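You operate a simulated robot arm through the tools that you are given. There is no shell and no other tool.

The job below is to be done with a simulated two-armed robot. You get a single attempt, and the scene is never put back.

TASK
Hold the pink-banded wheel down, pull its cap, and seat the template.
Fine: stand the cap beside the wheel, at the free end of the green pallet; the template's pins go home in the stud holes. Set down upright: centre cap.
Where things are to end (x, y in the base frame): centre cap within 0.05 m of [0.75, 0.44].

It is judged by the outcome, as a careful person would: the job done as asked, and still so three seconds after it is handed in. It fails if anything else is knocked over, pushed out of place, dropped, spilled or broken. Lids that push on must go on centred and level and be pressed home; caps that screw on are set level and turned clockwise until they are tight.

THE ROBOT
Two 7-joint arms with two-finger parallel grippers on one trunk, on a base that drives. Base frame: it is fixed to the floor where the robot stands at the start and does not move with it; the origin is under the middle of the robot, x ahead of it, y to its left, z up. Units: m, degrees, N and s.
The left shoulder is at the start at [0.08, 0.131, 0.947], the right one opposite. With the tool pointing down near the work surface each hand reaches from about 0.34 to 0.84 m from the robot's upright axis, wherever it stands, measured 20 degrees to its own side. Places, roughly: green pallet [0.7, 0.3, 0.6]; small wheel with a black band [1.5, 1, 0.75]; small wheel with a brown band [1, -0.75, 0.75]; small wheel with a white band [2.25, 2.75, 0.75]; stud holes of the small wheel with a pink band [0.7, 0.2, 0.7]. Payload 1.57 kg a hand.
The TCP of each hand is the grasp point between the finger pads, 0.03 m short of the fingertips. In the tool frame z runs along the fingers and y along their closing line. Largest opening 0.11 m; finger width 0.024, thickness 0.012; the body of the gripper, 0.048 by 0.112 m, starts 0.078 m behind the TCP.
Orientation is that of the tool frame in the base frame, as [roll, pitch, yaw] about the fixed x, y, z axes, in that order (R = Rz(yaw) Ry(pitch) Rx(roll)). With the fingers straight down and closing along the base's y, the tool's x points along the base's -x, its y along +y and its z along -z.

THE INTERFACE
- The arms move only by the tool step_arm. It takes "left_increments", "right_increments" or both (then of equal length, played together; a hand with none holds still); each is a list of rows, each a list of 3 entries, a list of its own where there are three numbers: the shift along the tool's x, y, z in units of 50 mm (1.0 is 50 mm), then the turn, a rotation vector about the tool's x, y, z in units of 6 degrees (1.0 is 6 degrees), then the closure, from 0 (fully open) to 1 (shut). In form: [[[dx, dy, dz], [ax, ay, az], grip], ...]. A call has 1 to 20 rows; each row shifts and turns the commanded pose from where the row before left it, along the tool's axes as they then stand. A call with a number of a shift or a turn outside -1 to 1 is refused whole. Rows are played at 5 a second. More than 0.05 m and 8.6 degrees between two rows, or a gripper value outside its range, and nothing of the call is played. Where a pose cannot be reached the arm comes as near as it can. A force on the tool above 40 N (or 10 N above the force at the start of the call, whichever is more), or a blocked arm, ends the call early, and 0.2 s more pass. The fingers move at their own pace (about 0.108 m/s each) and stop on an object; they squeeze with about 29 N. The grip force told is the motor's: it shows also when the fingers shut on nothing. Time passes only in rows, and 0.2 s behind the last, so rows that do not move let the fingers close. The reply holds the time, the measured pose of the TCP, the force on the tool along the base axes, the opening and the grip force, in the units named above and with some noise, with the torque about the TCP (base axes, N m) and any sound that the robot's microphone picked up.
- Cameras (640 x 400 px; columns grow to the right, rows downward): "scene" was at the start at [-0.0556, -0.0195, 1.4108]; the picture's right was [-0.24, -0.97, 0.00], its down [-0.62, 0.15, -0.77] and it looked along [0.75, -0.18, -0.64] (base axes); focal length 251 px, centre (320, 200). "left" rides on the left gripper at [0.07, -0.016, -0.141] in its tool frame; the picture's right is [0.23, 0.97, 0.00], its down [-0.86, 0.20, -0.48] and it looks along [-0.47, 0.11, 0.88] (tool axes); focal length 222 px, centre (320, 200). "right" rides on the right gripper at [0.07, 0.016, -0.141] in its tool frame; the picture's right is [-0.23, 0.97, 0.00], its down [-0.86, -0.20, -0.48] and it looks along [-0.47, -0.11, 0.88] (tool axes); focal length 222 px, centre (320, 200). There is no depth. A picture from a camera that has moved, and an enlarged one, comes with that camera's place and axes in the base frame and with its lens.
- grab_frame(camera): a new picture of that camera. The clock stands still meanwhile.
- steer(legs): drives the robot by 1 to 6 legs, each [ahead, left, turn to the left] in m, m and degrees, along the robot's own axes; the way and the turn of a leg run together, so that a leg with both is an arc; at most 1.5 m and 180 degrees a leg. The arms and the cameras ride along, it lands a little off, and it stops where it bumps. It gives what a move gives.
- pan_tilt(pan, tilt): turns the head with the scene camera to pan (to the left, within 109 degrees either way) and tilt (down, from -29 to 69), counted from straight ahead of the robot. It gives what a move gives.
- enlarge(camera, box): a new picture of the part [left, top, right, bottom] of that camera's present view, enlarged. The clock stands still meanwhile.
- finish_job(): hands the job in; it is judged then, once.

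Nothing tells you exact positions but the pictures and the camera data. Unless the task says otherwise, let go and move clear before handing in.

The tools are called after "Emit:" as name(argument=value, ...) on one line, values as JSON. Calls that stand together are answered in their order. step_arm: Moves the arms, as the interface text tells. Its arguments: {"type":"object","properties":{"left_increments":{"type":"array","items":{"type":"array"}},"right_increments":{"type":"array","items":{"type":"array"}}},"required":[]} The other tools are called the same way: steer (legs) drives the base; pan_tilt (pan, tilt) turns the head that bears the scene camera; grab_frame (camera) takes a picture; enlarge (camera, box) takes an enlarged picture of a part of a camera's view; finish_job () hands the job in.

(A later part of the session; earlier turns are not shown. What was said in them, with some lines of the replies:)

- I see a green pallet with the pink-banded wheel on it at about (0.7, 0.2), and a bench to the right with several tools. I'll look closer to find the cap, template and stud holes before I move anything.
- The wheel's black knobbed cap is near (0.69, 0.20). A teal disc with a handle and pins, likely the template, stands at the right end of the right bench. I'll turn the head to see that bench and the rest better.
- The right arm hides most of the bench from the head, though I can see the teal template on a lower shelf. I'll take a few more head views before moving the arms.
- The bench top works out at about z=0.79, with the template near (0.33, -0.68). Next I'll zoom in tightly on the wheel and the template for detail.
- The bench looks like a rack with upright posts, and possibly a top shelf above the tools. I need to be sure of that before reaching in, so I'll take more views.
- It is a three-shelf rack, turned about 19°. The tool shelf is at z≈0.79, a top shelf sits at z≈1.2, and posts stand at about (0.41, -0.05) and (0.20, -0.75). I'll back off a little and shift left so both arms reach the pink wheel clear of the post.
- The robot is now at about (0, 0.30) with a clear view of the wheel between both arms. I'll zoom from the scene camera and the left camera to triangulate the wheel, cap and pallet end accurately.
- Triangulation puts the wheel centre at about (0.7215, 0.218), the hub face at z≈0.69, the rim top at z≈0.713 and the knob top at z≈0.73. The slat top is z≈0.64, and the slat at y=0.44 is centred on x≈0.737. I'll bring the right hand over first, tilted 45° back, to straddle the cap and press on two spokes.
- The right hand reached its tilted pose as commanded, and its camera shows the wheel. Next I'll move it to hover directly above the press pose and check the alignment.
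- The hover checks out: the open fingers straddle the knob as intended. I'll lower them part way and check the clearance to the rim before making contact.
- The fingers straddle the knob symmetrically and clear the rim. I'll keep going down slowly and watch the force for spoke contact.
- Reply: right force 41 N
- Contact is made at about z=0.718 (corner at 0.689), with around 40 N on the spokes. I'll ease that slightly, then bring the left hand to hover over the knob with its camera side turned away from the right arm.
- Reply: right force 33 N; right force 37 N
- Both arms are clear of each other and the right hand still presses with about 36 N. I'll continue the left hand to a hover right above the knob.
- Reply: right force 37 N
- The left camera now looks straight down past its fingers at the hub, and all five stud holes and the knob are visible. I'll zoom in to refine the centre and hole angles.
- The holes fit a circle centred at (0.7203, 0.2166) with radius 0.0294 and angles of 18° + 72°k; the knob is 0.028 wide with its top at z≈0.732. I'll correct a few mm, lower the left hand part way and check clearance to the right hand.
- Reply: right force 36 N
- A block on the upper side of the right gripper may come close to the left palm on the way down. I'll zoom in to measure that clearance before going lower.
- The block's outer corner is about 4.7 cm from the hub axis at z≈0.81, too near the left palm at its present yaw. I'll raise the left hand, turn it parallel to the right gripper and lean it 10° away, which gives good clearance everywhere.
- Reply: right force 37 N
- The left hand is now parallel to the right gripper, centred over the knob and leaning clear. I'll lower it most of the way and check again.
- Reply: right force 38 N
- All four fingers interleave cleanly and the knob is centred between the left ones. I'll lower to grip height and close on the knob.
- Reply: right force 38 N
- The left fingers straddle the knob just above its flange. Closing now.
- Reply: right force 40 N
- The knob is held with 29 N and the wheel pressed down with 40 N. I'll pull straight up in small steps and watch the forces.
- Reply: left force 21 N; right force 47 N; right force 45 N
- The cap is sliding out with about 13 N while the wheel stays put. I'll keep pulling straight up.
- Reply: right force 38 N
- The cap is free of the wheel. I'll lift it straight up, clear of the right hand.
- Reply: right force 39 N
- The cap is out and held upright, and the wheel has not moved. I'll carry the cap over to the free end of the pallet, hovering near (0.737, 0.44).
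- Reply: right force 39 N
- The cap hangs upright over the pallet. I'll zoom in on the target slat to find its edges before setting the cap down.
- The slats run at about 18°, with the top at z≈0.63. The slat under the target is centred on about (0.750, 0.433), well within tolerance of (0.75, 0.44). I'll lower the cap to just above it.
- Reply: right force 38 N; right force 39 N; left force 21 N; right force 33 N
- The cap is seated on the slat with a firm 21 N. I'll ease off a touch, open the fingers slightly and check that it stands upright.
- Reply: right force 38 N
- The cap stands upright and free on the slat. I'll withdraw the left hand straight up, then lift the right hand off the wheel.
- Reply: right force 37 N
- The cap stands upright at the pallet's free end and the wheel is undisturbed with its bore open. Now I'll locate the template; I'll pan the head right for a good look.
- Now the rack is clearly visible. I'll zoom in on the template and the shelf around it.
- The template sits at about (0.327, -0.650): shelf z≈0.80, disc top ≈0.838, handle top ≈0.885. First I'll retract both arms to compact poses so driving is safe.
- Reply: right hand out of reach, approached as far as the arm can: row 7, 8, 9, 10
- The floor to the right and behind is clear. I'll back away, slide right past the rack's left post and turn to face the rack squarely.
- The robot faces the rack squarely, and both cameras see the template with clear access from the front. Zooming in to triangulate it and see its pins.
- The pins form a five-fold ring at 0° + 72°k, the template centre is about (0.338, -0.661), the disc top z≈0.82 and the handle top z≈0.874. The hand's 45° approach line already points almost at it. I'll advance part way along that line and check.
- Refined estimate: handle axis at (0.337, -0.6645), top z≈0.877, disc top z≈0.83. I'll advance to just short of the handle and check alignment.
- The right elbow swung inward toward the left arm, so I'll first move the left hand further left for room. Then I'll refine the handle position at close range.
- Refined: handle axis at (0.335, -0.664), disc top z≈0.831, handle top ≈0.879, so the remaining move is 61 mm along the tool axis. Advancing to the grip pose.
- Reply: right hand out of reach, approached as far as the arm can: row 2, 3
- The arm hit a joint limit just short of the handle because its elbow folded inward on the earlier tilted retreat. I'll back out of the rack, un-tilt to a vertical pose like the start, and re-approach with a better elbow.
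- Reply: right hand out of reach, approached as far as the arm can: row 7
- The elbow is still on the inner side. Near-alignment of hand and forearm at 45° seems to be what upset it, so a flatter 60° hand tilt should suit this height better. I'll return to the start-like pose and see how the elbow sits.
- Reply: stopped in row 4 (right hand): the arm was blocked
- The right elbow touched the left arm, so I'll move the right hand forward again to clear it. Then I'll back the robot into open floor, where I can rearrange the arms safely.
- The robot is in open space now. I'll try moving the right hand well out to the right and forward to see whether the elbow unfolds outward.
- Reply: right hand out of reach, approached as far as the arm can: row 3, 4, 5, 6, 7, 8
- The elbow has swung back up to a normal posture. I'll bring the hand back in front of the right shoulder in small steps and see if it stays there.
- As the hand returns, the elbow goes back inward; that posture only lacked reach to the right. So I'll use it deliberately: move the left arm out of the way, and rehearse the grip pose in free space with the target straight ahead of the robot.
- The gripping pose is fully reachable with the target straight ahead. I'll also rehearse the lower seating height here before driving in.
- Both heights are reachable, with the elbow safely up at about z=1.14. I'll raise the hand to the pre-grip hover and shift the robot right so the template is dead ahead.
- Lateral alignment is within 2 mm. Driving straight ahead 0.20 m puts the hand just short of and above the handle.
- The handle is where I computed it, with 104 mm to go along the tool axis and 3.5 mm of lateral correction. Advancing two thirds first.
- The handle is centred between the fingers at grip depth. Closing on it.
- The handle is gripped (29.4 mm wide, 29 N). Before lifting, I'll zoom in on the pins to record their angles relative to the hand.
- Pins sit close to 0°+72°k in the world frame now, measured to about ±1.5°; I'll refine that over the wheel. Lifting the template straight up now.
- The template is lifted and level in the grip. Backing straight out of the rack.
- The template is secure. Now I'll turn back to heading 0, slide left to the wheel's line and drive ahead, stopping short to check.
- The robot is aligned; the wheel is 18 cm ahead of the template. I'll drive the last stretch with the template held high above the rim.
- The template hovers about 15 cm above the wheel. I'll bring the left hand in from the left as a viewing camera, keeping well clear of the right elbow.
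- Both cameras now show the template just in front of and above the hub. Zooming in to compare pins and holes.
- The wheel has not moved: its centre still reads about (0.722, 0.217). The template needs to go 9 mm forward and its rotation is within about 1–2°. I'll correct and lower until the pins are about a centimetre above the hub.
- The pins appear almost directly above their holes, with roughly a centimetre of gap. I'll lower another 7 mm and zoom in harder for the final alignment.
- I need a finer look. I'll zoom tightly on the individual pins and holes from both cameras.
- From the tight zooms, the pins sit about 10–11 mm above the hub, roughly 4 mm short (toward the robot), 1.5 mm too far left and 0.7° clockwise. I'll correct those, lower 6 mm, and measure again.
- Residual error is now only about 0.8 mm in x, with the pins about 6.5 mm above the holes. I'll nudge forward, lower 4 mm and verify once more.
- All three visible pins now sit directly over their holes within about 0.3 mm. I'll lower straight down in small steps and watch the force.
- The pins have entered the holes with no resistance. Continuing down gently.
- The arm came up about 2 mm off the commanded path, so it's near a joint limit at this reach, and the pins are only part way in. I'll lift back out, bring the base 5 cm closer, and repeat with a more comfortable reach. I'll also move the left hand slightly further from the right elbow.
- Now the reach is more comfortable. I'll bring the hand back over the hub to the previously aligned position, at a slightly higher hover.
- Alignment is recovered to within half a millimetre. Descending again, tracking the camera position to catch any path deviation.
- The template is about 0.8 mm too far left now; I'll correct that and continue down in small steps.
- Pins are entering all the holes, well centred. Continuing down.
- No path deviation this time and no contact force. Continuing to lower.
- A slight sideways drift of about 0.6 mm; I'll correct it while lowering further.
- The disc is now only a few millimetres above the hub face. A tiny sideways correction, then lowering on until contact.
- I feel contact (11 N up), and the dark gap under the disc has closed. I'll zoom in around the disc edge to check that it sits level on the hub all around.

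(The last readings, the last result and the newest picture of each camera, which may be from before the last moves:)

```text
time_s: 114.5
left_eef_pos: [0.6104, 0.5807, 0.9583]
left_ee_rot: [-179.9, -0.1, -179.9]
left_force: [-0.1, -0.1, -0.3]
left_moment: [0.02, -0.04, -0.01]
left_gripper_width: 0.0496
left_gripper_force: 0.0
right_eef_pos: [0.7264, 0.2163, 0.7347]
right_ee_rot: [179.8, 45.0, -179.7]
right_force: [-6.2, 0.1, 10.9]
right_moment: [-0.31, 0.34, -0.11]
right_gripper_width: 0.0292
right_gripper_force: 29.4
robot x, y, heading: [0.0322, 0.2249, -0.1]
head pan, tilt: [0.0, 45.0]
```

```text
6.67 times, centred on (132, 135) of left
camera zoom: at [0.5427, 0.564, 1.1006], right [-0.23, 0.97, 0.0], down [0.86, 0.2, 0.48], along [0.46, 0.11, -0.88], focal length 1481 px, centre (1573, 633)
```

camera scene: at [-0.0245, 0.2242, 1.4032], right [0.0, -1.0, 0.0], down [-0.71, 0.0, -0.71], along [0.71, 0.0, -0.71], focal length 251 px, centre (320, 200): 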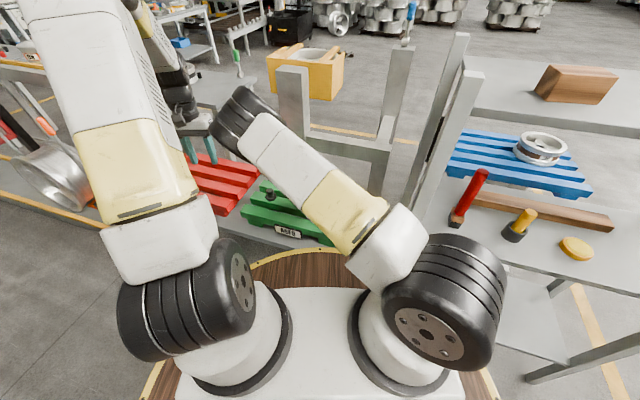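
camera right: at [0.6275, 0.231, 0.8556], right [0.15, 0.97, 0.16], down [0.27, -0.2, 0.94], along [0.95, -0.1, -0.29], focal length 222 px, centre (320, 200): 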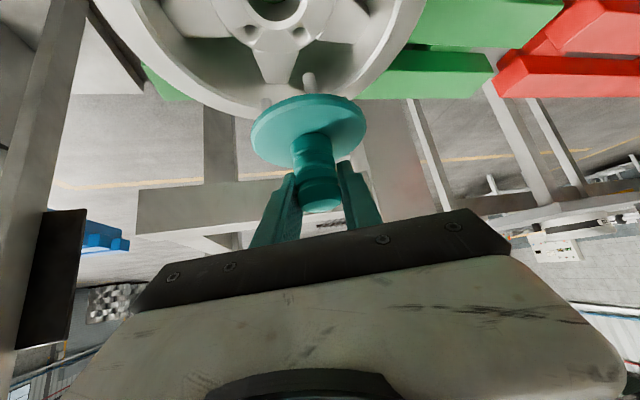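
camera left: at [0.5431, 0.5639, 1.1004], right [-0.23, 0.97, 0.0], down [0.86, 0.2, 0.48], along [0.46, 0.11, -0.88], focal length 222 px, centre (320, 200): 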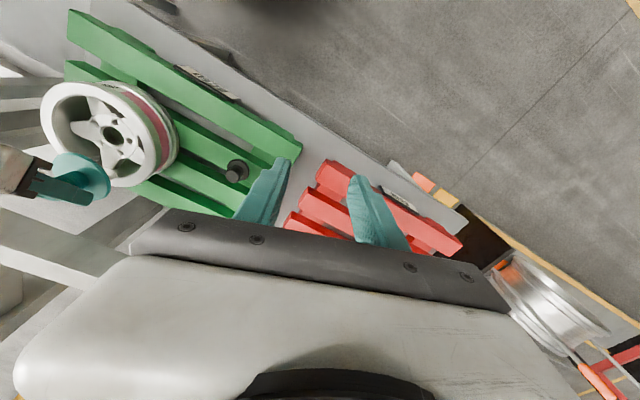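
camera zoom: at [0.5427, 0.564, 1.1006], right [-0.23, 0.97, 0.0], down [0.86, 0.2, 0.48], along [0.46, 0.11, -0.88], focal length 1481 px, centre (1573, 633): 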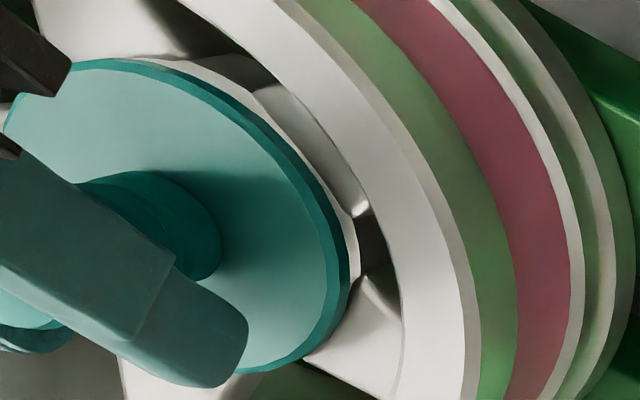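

It appears seated, with at most a hairline gap. I'll press down a little more to make sure it is home, relieving the slight fore-aft side load.

Emit:
step_arm(right_increments=[[[0.028, 0, 0.014], [0, 0, 0], 1], [[0, 0, 0], [0, 0, 0], 1]])

Emit:
enlarge(camera="right", box=[250, 80, 378, 120])

```text
time_s: 115.1
left_eef_pos: [0.6106, 0.5785, 0.9577]
left_ee_rot: [180.0, -0.1, -179.9]
left_force: [-0.5, 0.3, -0.1]
left_moment: [-0.01, 0.03, -0.06]
left_gripper_width: 0.0493
left_gripper_force: 0.0
right_eef_pos: [0.7263, 0.2147, 0.7345]
right_ee_rot: [179.8, 45.2, -179.8]
right_force: [-4.8, 0.5, 28.4]
right_moment: [-0.25, 0.32, -0.01]
right_gripper_width: 0.0289
right_gripper_force: 29.1
robot x, y, heading: [0.0324, 0.2239, 0.2]
head pan, tilt: [0.0, 45.0]
```

```text
5.00 times, centred on (314, 100) of right
camera zoom: at [0.5778, 0.2307, 0.7859], right [0.15, 0.97, 0.16], down [0.26, -0.2, 0.94], along [0.95, -0.1, -0.29], focal length 1111 px, centre (350, 700)
```

zoom: 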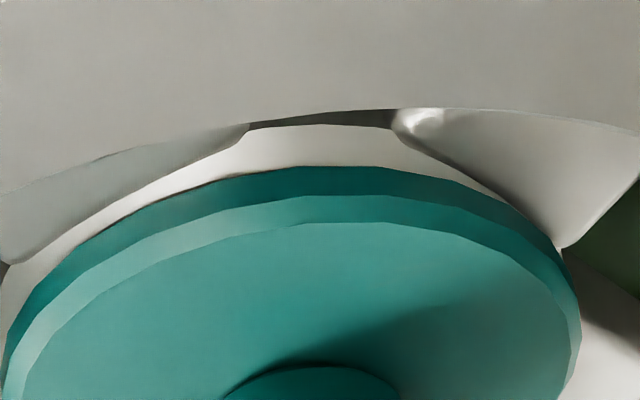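

28 N and no further travel: it is bottomed on the hub. I'll ease the force and open the fingers.

Emit:
step_arm(right_increments=[[[-0.017, 0, -0.017], [0, 0, 0], 1], [[0, 0, 0], [0, 0, 0], 0.7], [[0, 0, 0], [0, 0, 0], 0.5], [[0, 0, 0], [0, 0, 0], 0.4], [[0, 0, 0], [0, 0, 0], 0.4]])

Emit:
enlarge(camera="right", box=[220, 70, 420, 200])

Emit:
enlarge(camera="left", box=[60, 95, 176, 175])

```text
time_s: 116.3
left_eef_pos: [0.6118, 0.5802, 0.9586]
left_ee_rot: [179.9, -0.2, -179.9]
left_force: [0.2, 0.7, 0.3]
left_moment: [-0.03, 0.01, -0.03]
left_gripper_width: 0.0497
left_gripper_force: 0.1
right_eef_pos: [0.7253, 0.2159, 0.7331]
right_ee_rot: [179.9, 44.9, -179.6]
right_force: [0.2, -0.5, 0.2]
right_moment: [-0.01, 0.01, -0.01]
right_gripper_width: 0.0663
right_gripper_force: 0.0
robot x, y, heading: [0.03, 0.2238, -0.2]
head pan, tilt: [0.0, 45.0]
```

```text
3.08 times, centred on (320, 135) of right
camera zoom: at [0.5771, 0.2305, 0.7855], right [0.15, 0.97, 0.16], down [0.27, -0.2, 0.94], along [0.95, -0.1, -0.29], focal length 684 px, centre (320, 400)
```

zoom: 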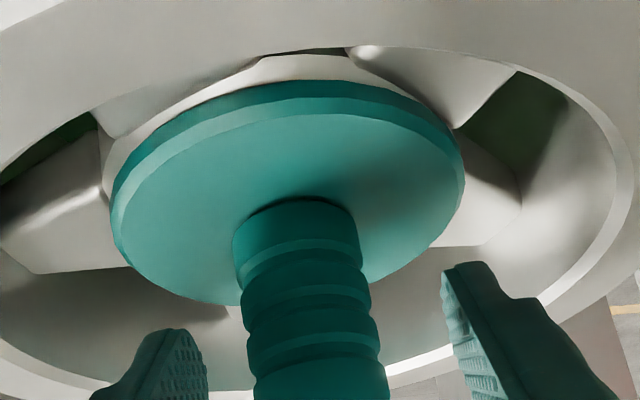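

```text
5.00 times, centred on (118, 135) of left
camera zoom: at [0.5431, 0.5639, 1.1004], right [-0.23, 0.97, 0.0], down [0.86, 0.2, 0.48], along [0.46, 0.11, -0.88], focal length 1111 px, centre (1330, 525)
```

zoom: 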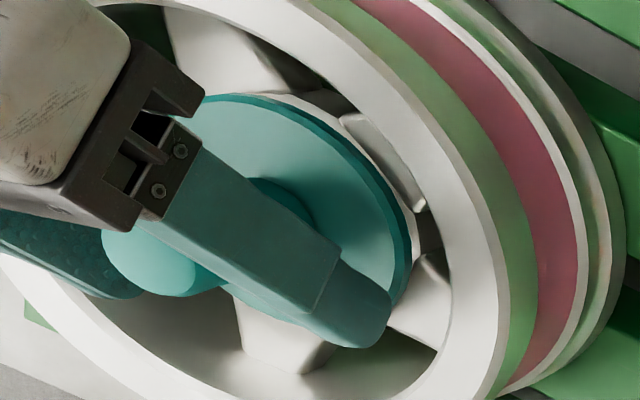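

Released cleanly. I'll back the right hand off along its own axis, away from the handle.

Emit:
step_arm(right_increments=[[[0, 0, -0.3], [0, 0, 0], 0.4], [[0, 0, -0.6], [0, 0, 0], 0.4], [[0, 0, -0.7], [0, 0, 0], 0.4], [[0, 0, -0.7], [0, 0, 0], 0.4], [[0, 0, -0.7], [0, 0, 0], 0.4]])

Emit:
grab_frame(camera="right")

Emit:
enlarge(camera="right", box=[230, 20, 400, 140])

Emit:
enlarge(camera="left", box=[40, 75, 188, 190])

Emit:
grab_frame(camera="scene")

```text
time_s: 117.7
left_eef_pos: [0.6117, 0.5819, 0.9651]
left_ee_rot: [179.8, 0.6, -179.5]
left_force: [-0.2, -0.1, -0.2]
left_moment: [-0.04, -0.01, 0.04]
left_gripper_width: 0.0495
left_gripper_force: 0.0
right_eef_pos: [0.6234, 0.1853, 0.8351]
right_ee_rot: [-179.6, 44.4, 177.6]
right_force: [-0.3, 0.0, 0.1]
right_moment: [0.0, -0.01, -0.02]
right_gripper_width: 0.0662
right_gripper_force: 0.1
robot x, y, heading: [0.0323, 0.2265, -0.2]
head pan, tilt: [0.0, 45.0]
stopped in row 5 (right hand): the arm was blocked; the commanded pose is now the measured one
```

```text
taken
camera right: at [0.4775, 0.2084, 0.8881], right [0.21, 0.97, 0.15], down [0.27, -0.21, 0.94], along [0.94, -0.16, -0.3], focal length 222 px, centre (320, 200)
```

right: 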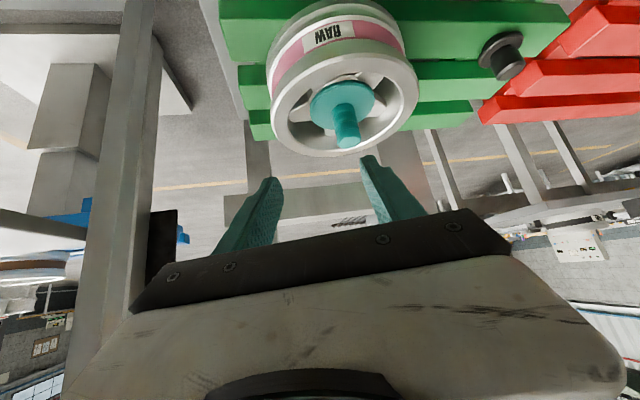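

```text
3.33 times, centred on (315, 80) of right
camera zoom: at [0.4775, 0.2084, 0.8881], right [0.21, 0.97, 0.15], down [0.27, -0.21, 0.94], along [0.94, -0.16, -0.3], focal length 740 px, centre (337, 600)
```

zoom: 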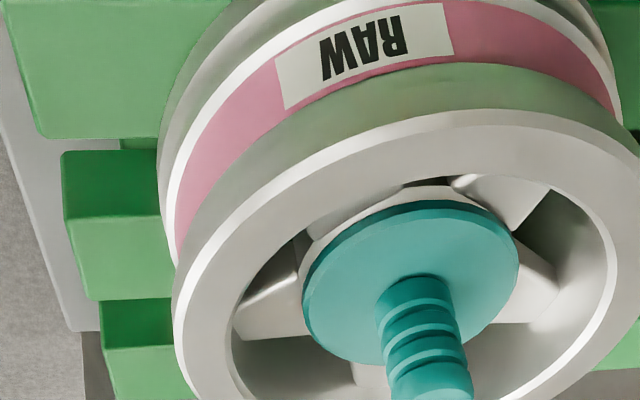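

```text
3.48 times, centred on (114, 132) of left
camera zoom: at [0.5417, 0.5666, 1.1062], right [-0.24, 0.97, 0.0], down [0.85, 0.21, 0.49], along [0.47, 0.12, -0.87], focal length 773 px, centre (1036, 435)
```

zoom: 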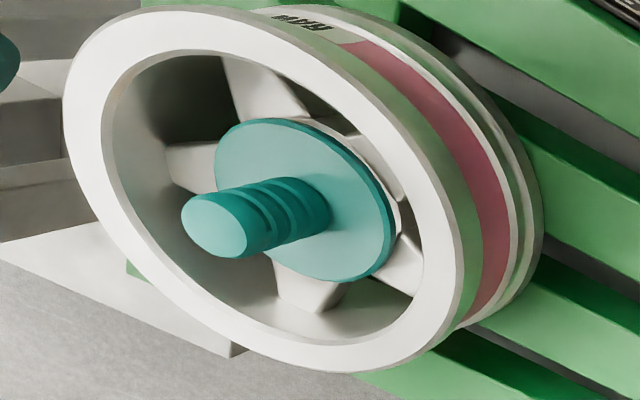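

```text
taken
camera scene: at [-0.0245, 0.2242, 1.4032], right [0.0, -1.0, 0.0], down [-0.71, 0.0, -0.71], along [0.71, 0.0, -0.71], focal length 251 px, centre (320, 200)
```

scene: 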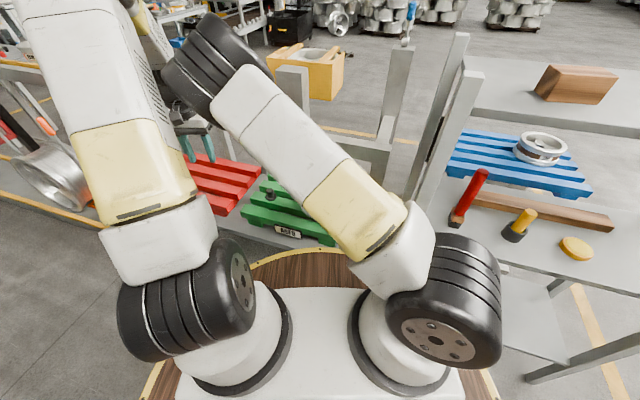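

The template stands seated on the hub. The right elbow bumped the left arm on the retreat, so I'll move the left arm away to the left first.

Emit:
step_arm(left_increments=[[[0, 0.5, -0.2], [0, 0, 0], 0.55], [[0, 0.8, -0.2], [0, 0, 0], 0.55], [[0, 0.8, 0], [0, 0, 0], 0.55], [[0, 0.8, 0], [0, 0, 0], 0.55]])

Emit:
grab_frame(camera="scene")

Emit:
grab_frame(camera="left")

```text
time_s: 118.7
left_eef_pos: [0.6105, 0.7273, 0.9851]
left_ee_rot: [179.9, 0.6, -179.5]
left_force: [-0.6, -1.1, -0.2]
left_moment: [0.03, 0.03, 0.02]
left_gripper_width: 0.0497
left_gripper_force: 0.1
right_eef_pos: [0.6245, 0.1853, 0.8348]
right_ee_rot: [-179.6, 44.3, 177.7]
right_force: [0.7, -0.2, -0.9]
right_moment: [0.0, 0.0, 0.02]
right_gripper_width: 0.0663
right_gripper_force: 0.1
robot x, y, heading: [0.0316, 0.2194, -0.2]
head pan, tilt: [0.0, 45.0]
```

```text
taken
camera scene: at [-0.0246, 0.2238, 1.4032], right [0.0, -1.0, 0.0], down [-0.71, 0.0, -0.71], along [0.71, 0.0, -0.71], focal length 251 px, centre (320, 200)
```

scene: 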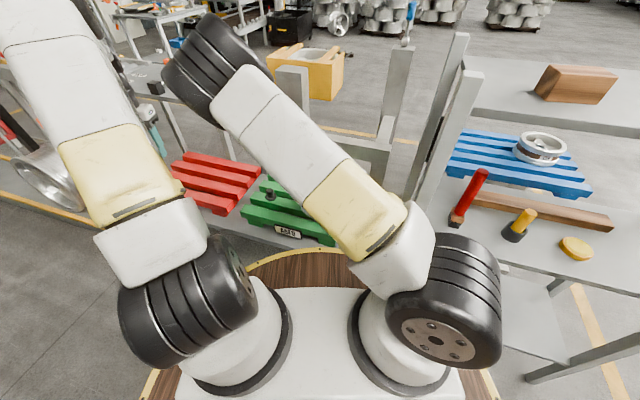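

```text
taken
camera left: at [0.5405, 0.7104, 1.127], right [-0.23, 0.97, 0.0], down [0.85, 0.2, 0.49], along [0.47, 0.11, -0.87], focal length 222 px, centre (320, 200)
```

left: 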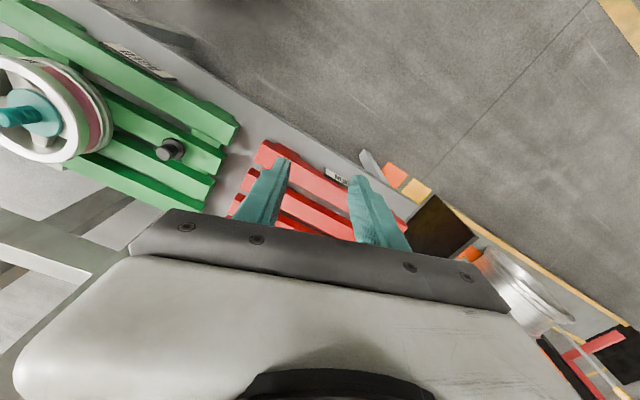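

The arms are separated. I'll check the disc edge closely from both cameras for any gap or tilt.

Emit:
enlarge(camera="right", box=[305, 68, 385, 118])

Emit:
enlarge(camera="left", box=[0, 80, 80, 150])

Emit:
enlarge(camera="right", box=[200, 0, 520, 160])

```text
8.00 times, centred on (345, 93) of right
camera zoom: at [0.4771, 0.2082, 0.888], right [0.21, 0.97, 0.15], down [0.27, -0.21, 0.94], along [0.94, -0.15, -0.3], focal length 1777 px, centre (120, 1056)
```

zoom: 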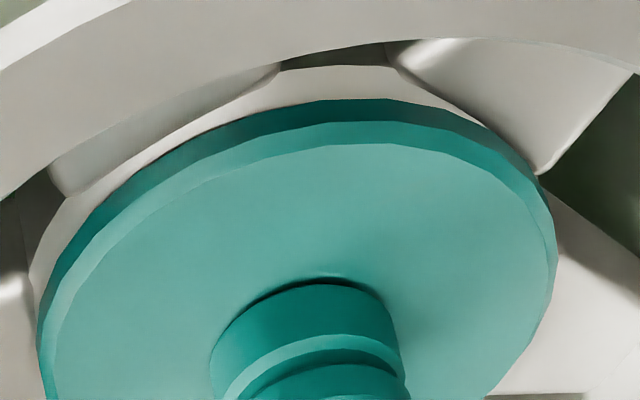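

```text
5.71 times, centred on (40, 115) of left
camera zoom: at [0.5405, 0.7104, 1.127], right [-0.23, 0.97, 0.0], down [0.85, 0.2, 0.49], along [0.47, 0.11, -0.87], focal length 1269 px, centre (1920, 686)
```

zoom: 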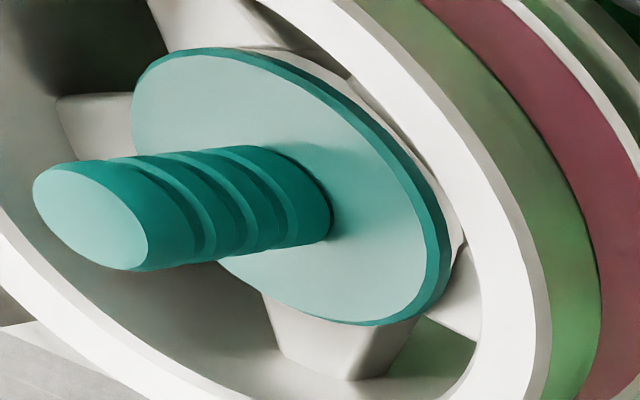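

```text
2.00 times, centred on (360, 80) of right
camera zoom: at [0.4771, 0.2082, 0.888], right [0.21, 0.97, 0.15], down [0.27, -0.21, 0.94], along [0.94, -0.15, -0.3], focal length 444 px, centre (240, 440)
```

zoom: 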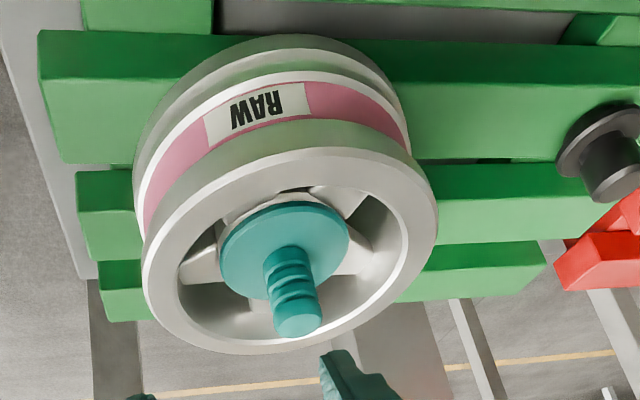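

The disc looks flush and level all around. I'll clear the area by driving straight back, so the arms keep their shapes and nothing swings near the wheel or the cap.

Emit:
steer(legs=[[-0.2, 0, 0]])

Emit:
grab_frame(camera="scene")

Emit:
enlarge(camera="scene", box=[230, 130, 358, 210])

Emit:
grab_frame(camera="right")

Emit:
grab_frame(camera="left")

```text
time_s: 120.3
left_eef_pos: [0.4079, 0.7277, 0.9853]
left_ee_rot: [179.8, 0.6, -179.4]
left_force: [-0.7, -0.4, 0.4]
left_moment: [0.01, 0.0, 0.01]
left_gripper_width: 0.0494
left_gripper_force: 0.0
right_eef_pos: [0.4235, 0.1878, 0.8345]
right_ee_rot: [-179.6, 44.3, 177.6]
right_force: [-0.3, 0.1, 0.1]
right_moment: [0.0, 0.01, 0.01]
right_gripper_width: 0.0659
right_gripper_force: 0.0
robot x, y, heading: [-0.1679, 0.2216, -0.0]
head pan, tilt: [0.0, 45.0]
```

```text
taken
camera scene: at [-0.2258, 0.2244, 1.4032], right [0.0, -1.0, 0.0], down [-0.71, 0.0, -0.71], along [0.71, 0.0, -0.71], focal length 251 px, centre (320, 200)
```

scene: 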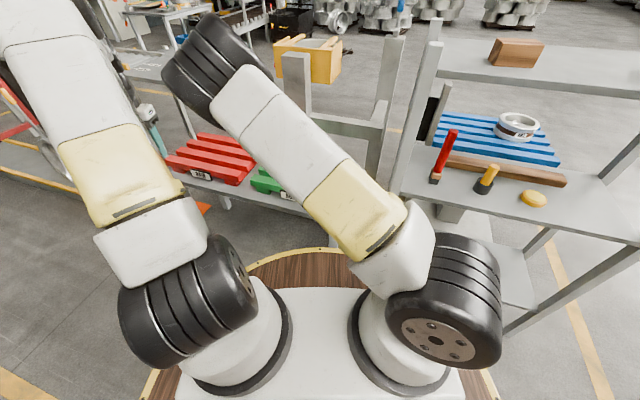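

```text
5.00 times, centred on (294, 170) of scene
camera zoom: at [-0.2258, 0.2244, 1.4032], right [0.0, -1.0, 0.0], down [-0.71, 0.0, -0.71], along [0.71, 0.0, -0.71], focal length 1256 px, centre (450, 350)
```

zoom: 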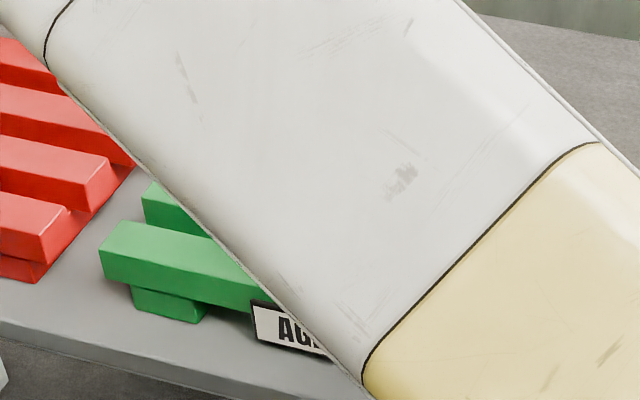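

```text
taken
camera right: at [0.2759, 0.2097, 0.888], right [0.21, 0.97, 0.15], down [0.27, -0.21, 0.94], along [0.94, -0.15, -0.3], focal length 222 px, centre (320, 200)
```

right: 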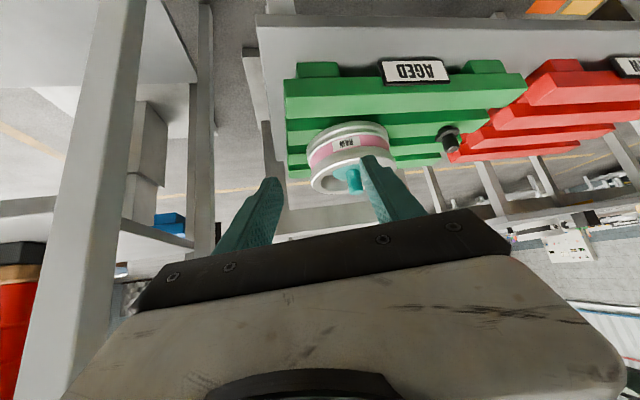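

```text
taken
camera left: at [0.3382, 0.7118, 1.1268], right [-0.24, 0.97, 0.0], down [0.85, 0.21, 0.49], along [0.47, 0.12, -0.87], focal length 222 px, centre (320, 200)
```

left: 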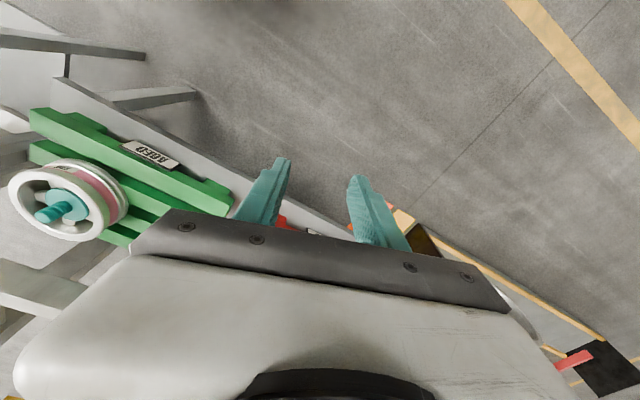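

Everything is clear of the workpieces. A final close check of the cap and the template from the two hand cameras.

Emit:
enlarge(camera="right", box=[280, 100, 480, 210])

Emit:
enlarge(camera="left", box=[0, 140, 150, 250])

Emit:
enlarge(camera="left", box=[35, 175, 107, 230])

```text
3.20 times, centred on (380, 155) of right
camera zoom: at [0.2759, 0.2097, 0.888], right [0.21, 0.97, 0.15], down [0.27, -0.21, 0.94], along [0.94, -0.15, -0.3], focal length 711 px, centre (128, 344)
```

zoom: 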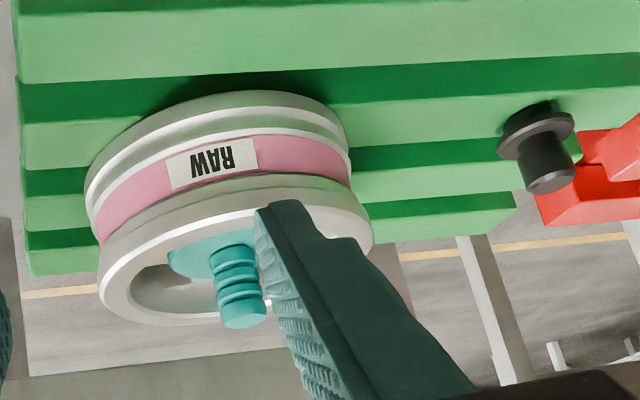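

```text
3.64 times, centred on (75, 195) of left
camera zoom: at [0.3382, 0.7118, 1.1268], right [-0.24, 0.97, 0.0], down [0.85, 0.21, 0.49], along [0.47, 0.12, -0.87], focal length 808 px, centre (1211, 218)
```

zoom: 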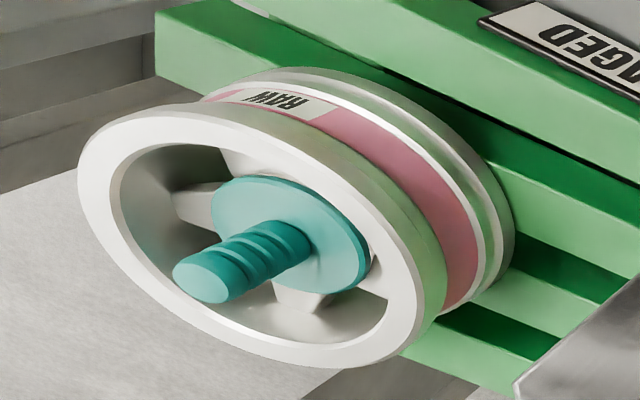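

```text
7.27 times, centred on (71, 202) of left
camera zoom: at [0.3382, 0.7118, 1.1268], right [-0.24, 0.97, 0.0], down [0.85, 0.21, 0.49], along [0.47, 0.12, -0.87], focal length 1615 px, centre (2131, 182)
```

zoom: 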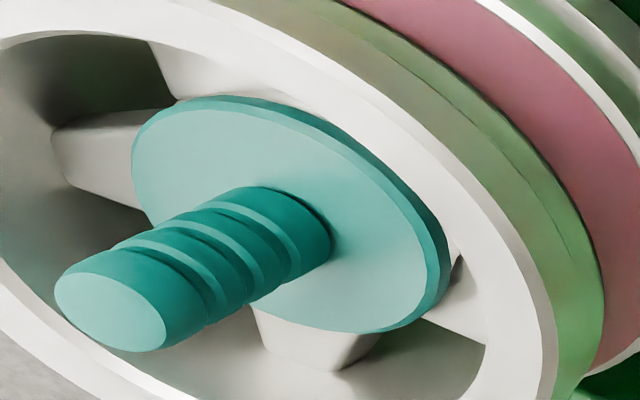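

The pink-banded wheel is in its original place with the template seated level and all visible pins home. The centre cap stands upright at about (0.75, 0.43) on the pallet's free end, and both hands are open and clear. Handing in.

Emit:
finish_job()

```text
The job is handed in.
```

The job is done and handed in. The result hasn't come back yet.

- **Cap:** it came off with about 13 N while the right hand held the wheel down with roughly 40 N. It stands upright on the free end of the green pallet at about (0.75, 0.43), within 1 cm of the target.
- **Template:** all five pins are in the stud holes and the disc sits level on the hub. I pressed down with 28 N and it moved no further.
- **Wheel and other items:** the wheel did not shift by more than a couple of millimetres, and nothing else on the rack or pallets was touched.

**Contacts and retries:**
- The first reach for the template stopped short at a joint limit.
- The right elbow bumped the left arm twice.
- My first try at seating went off line, so I lifted the template out, moved the base closer and did it again.

None of these disturbed the parts. Both hands are open and clear of the work.
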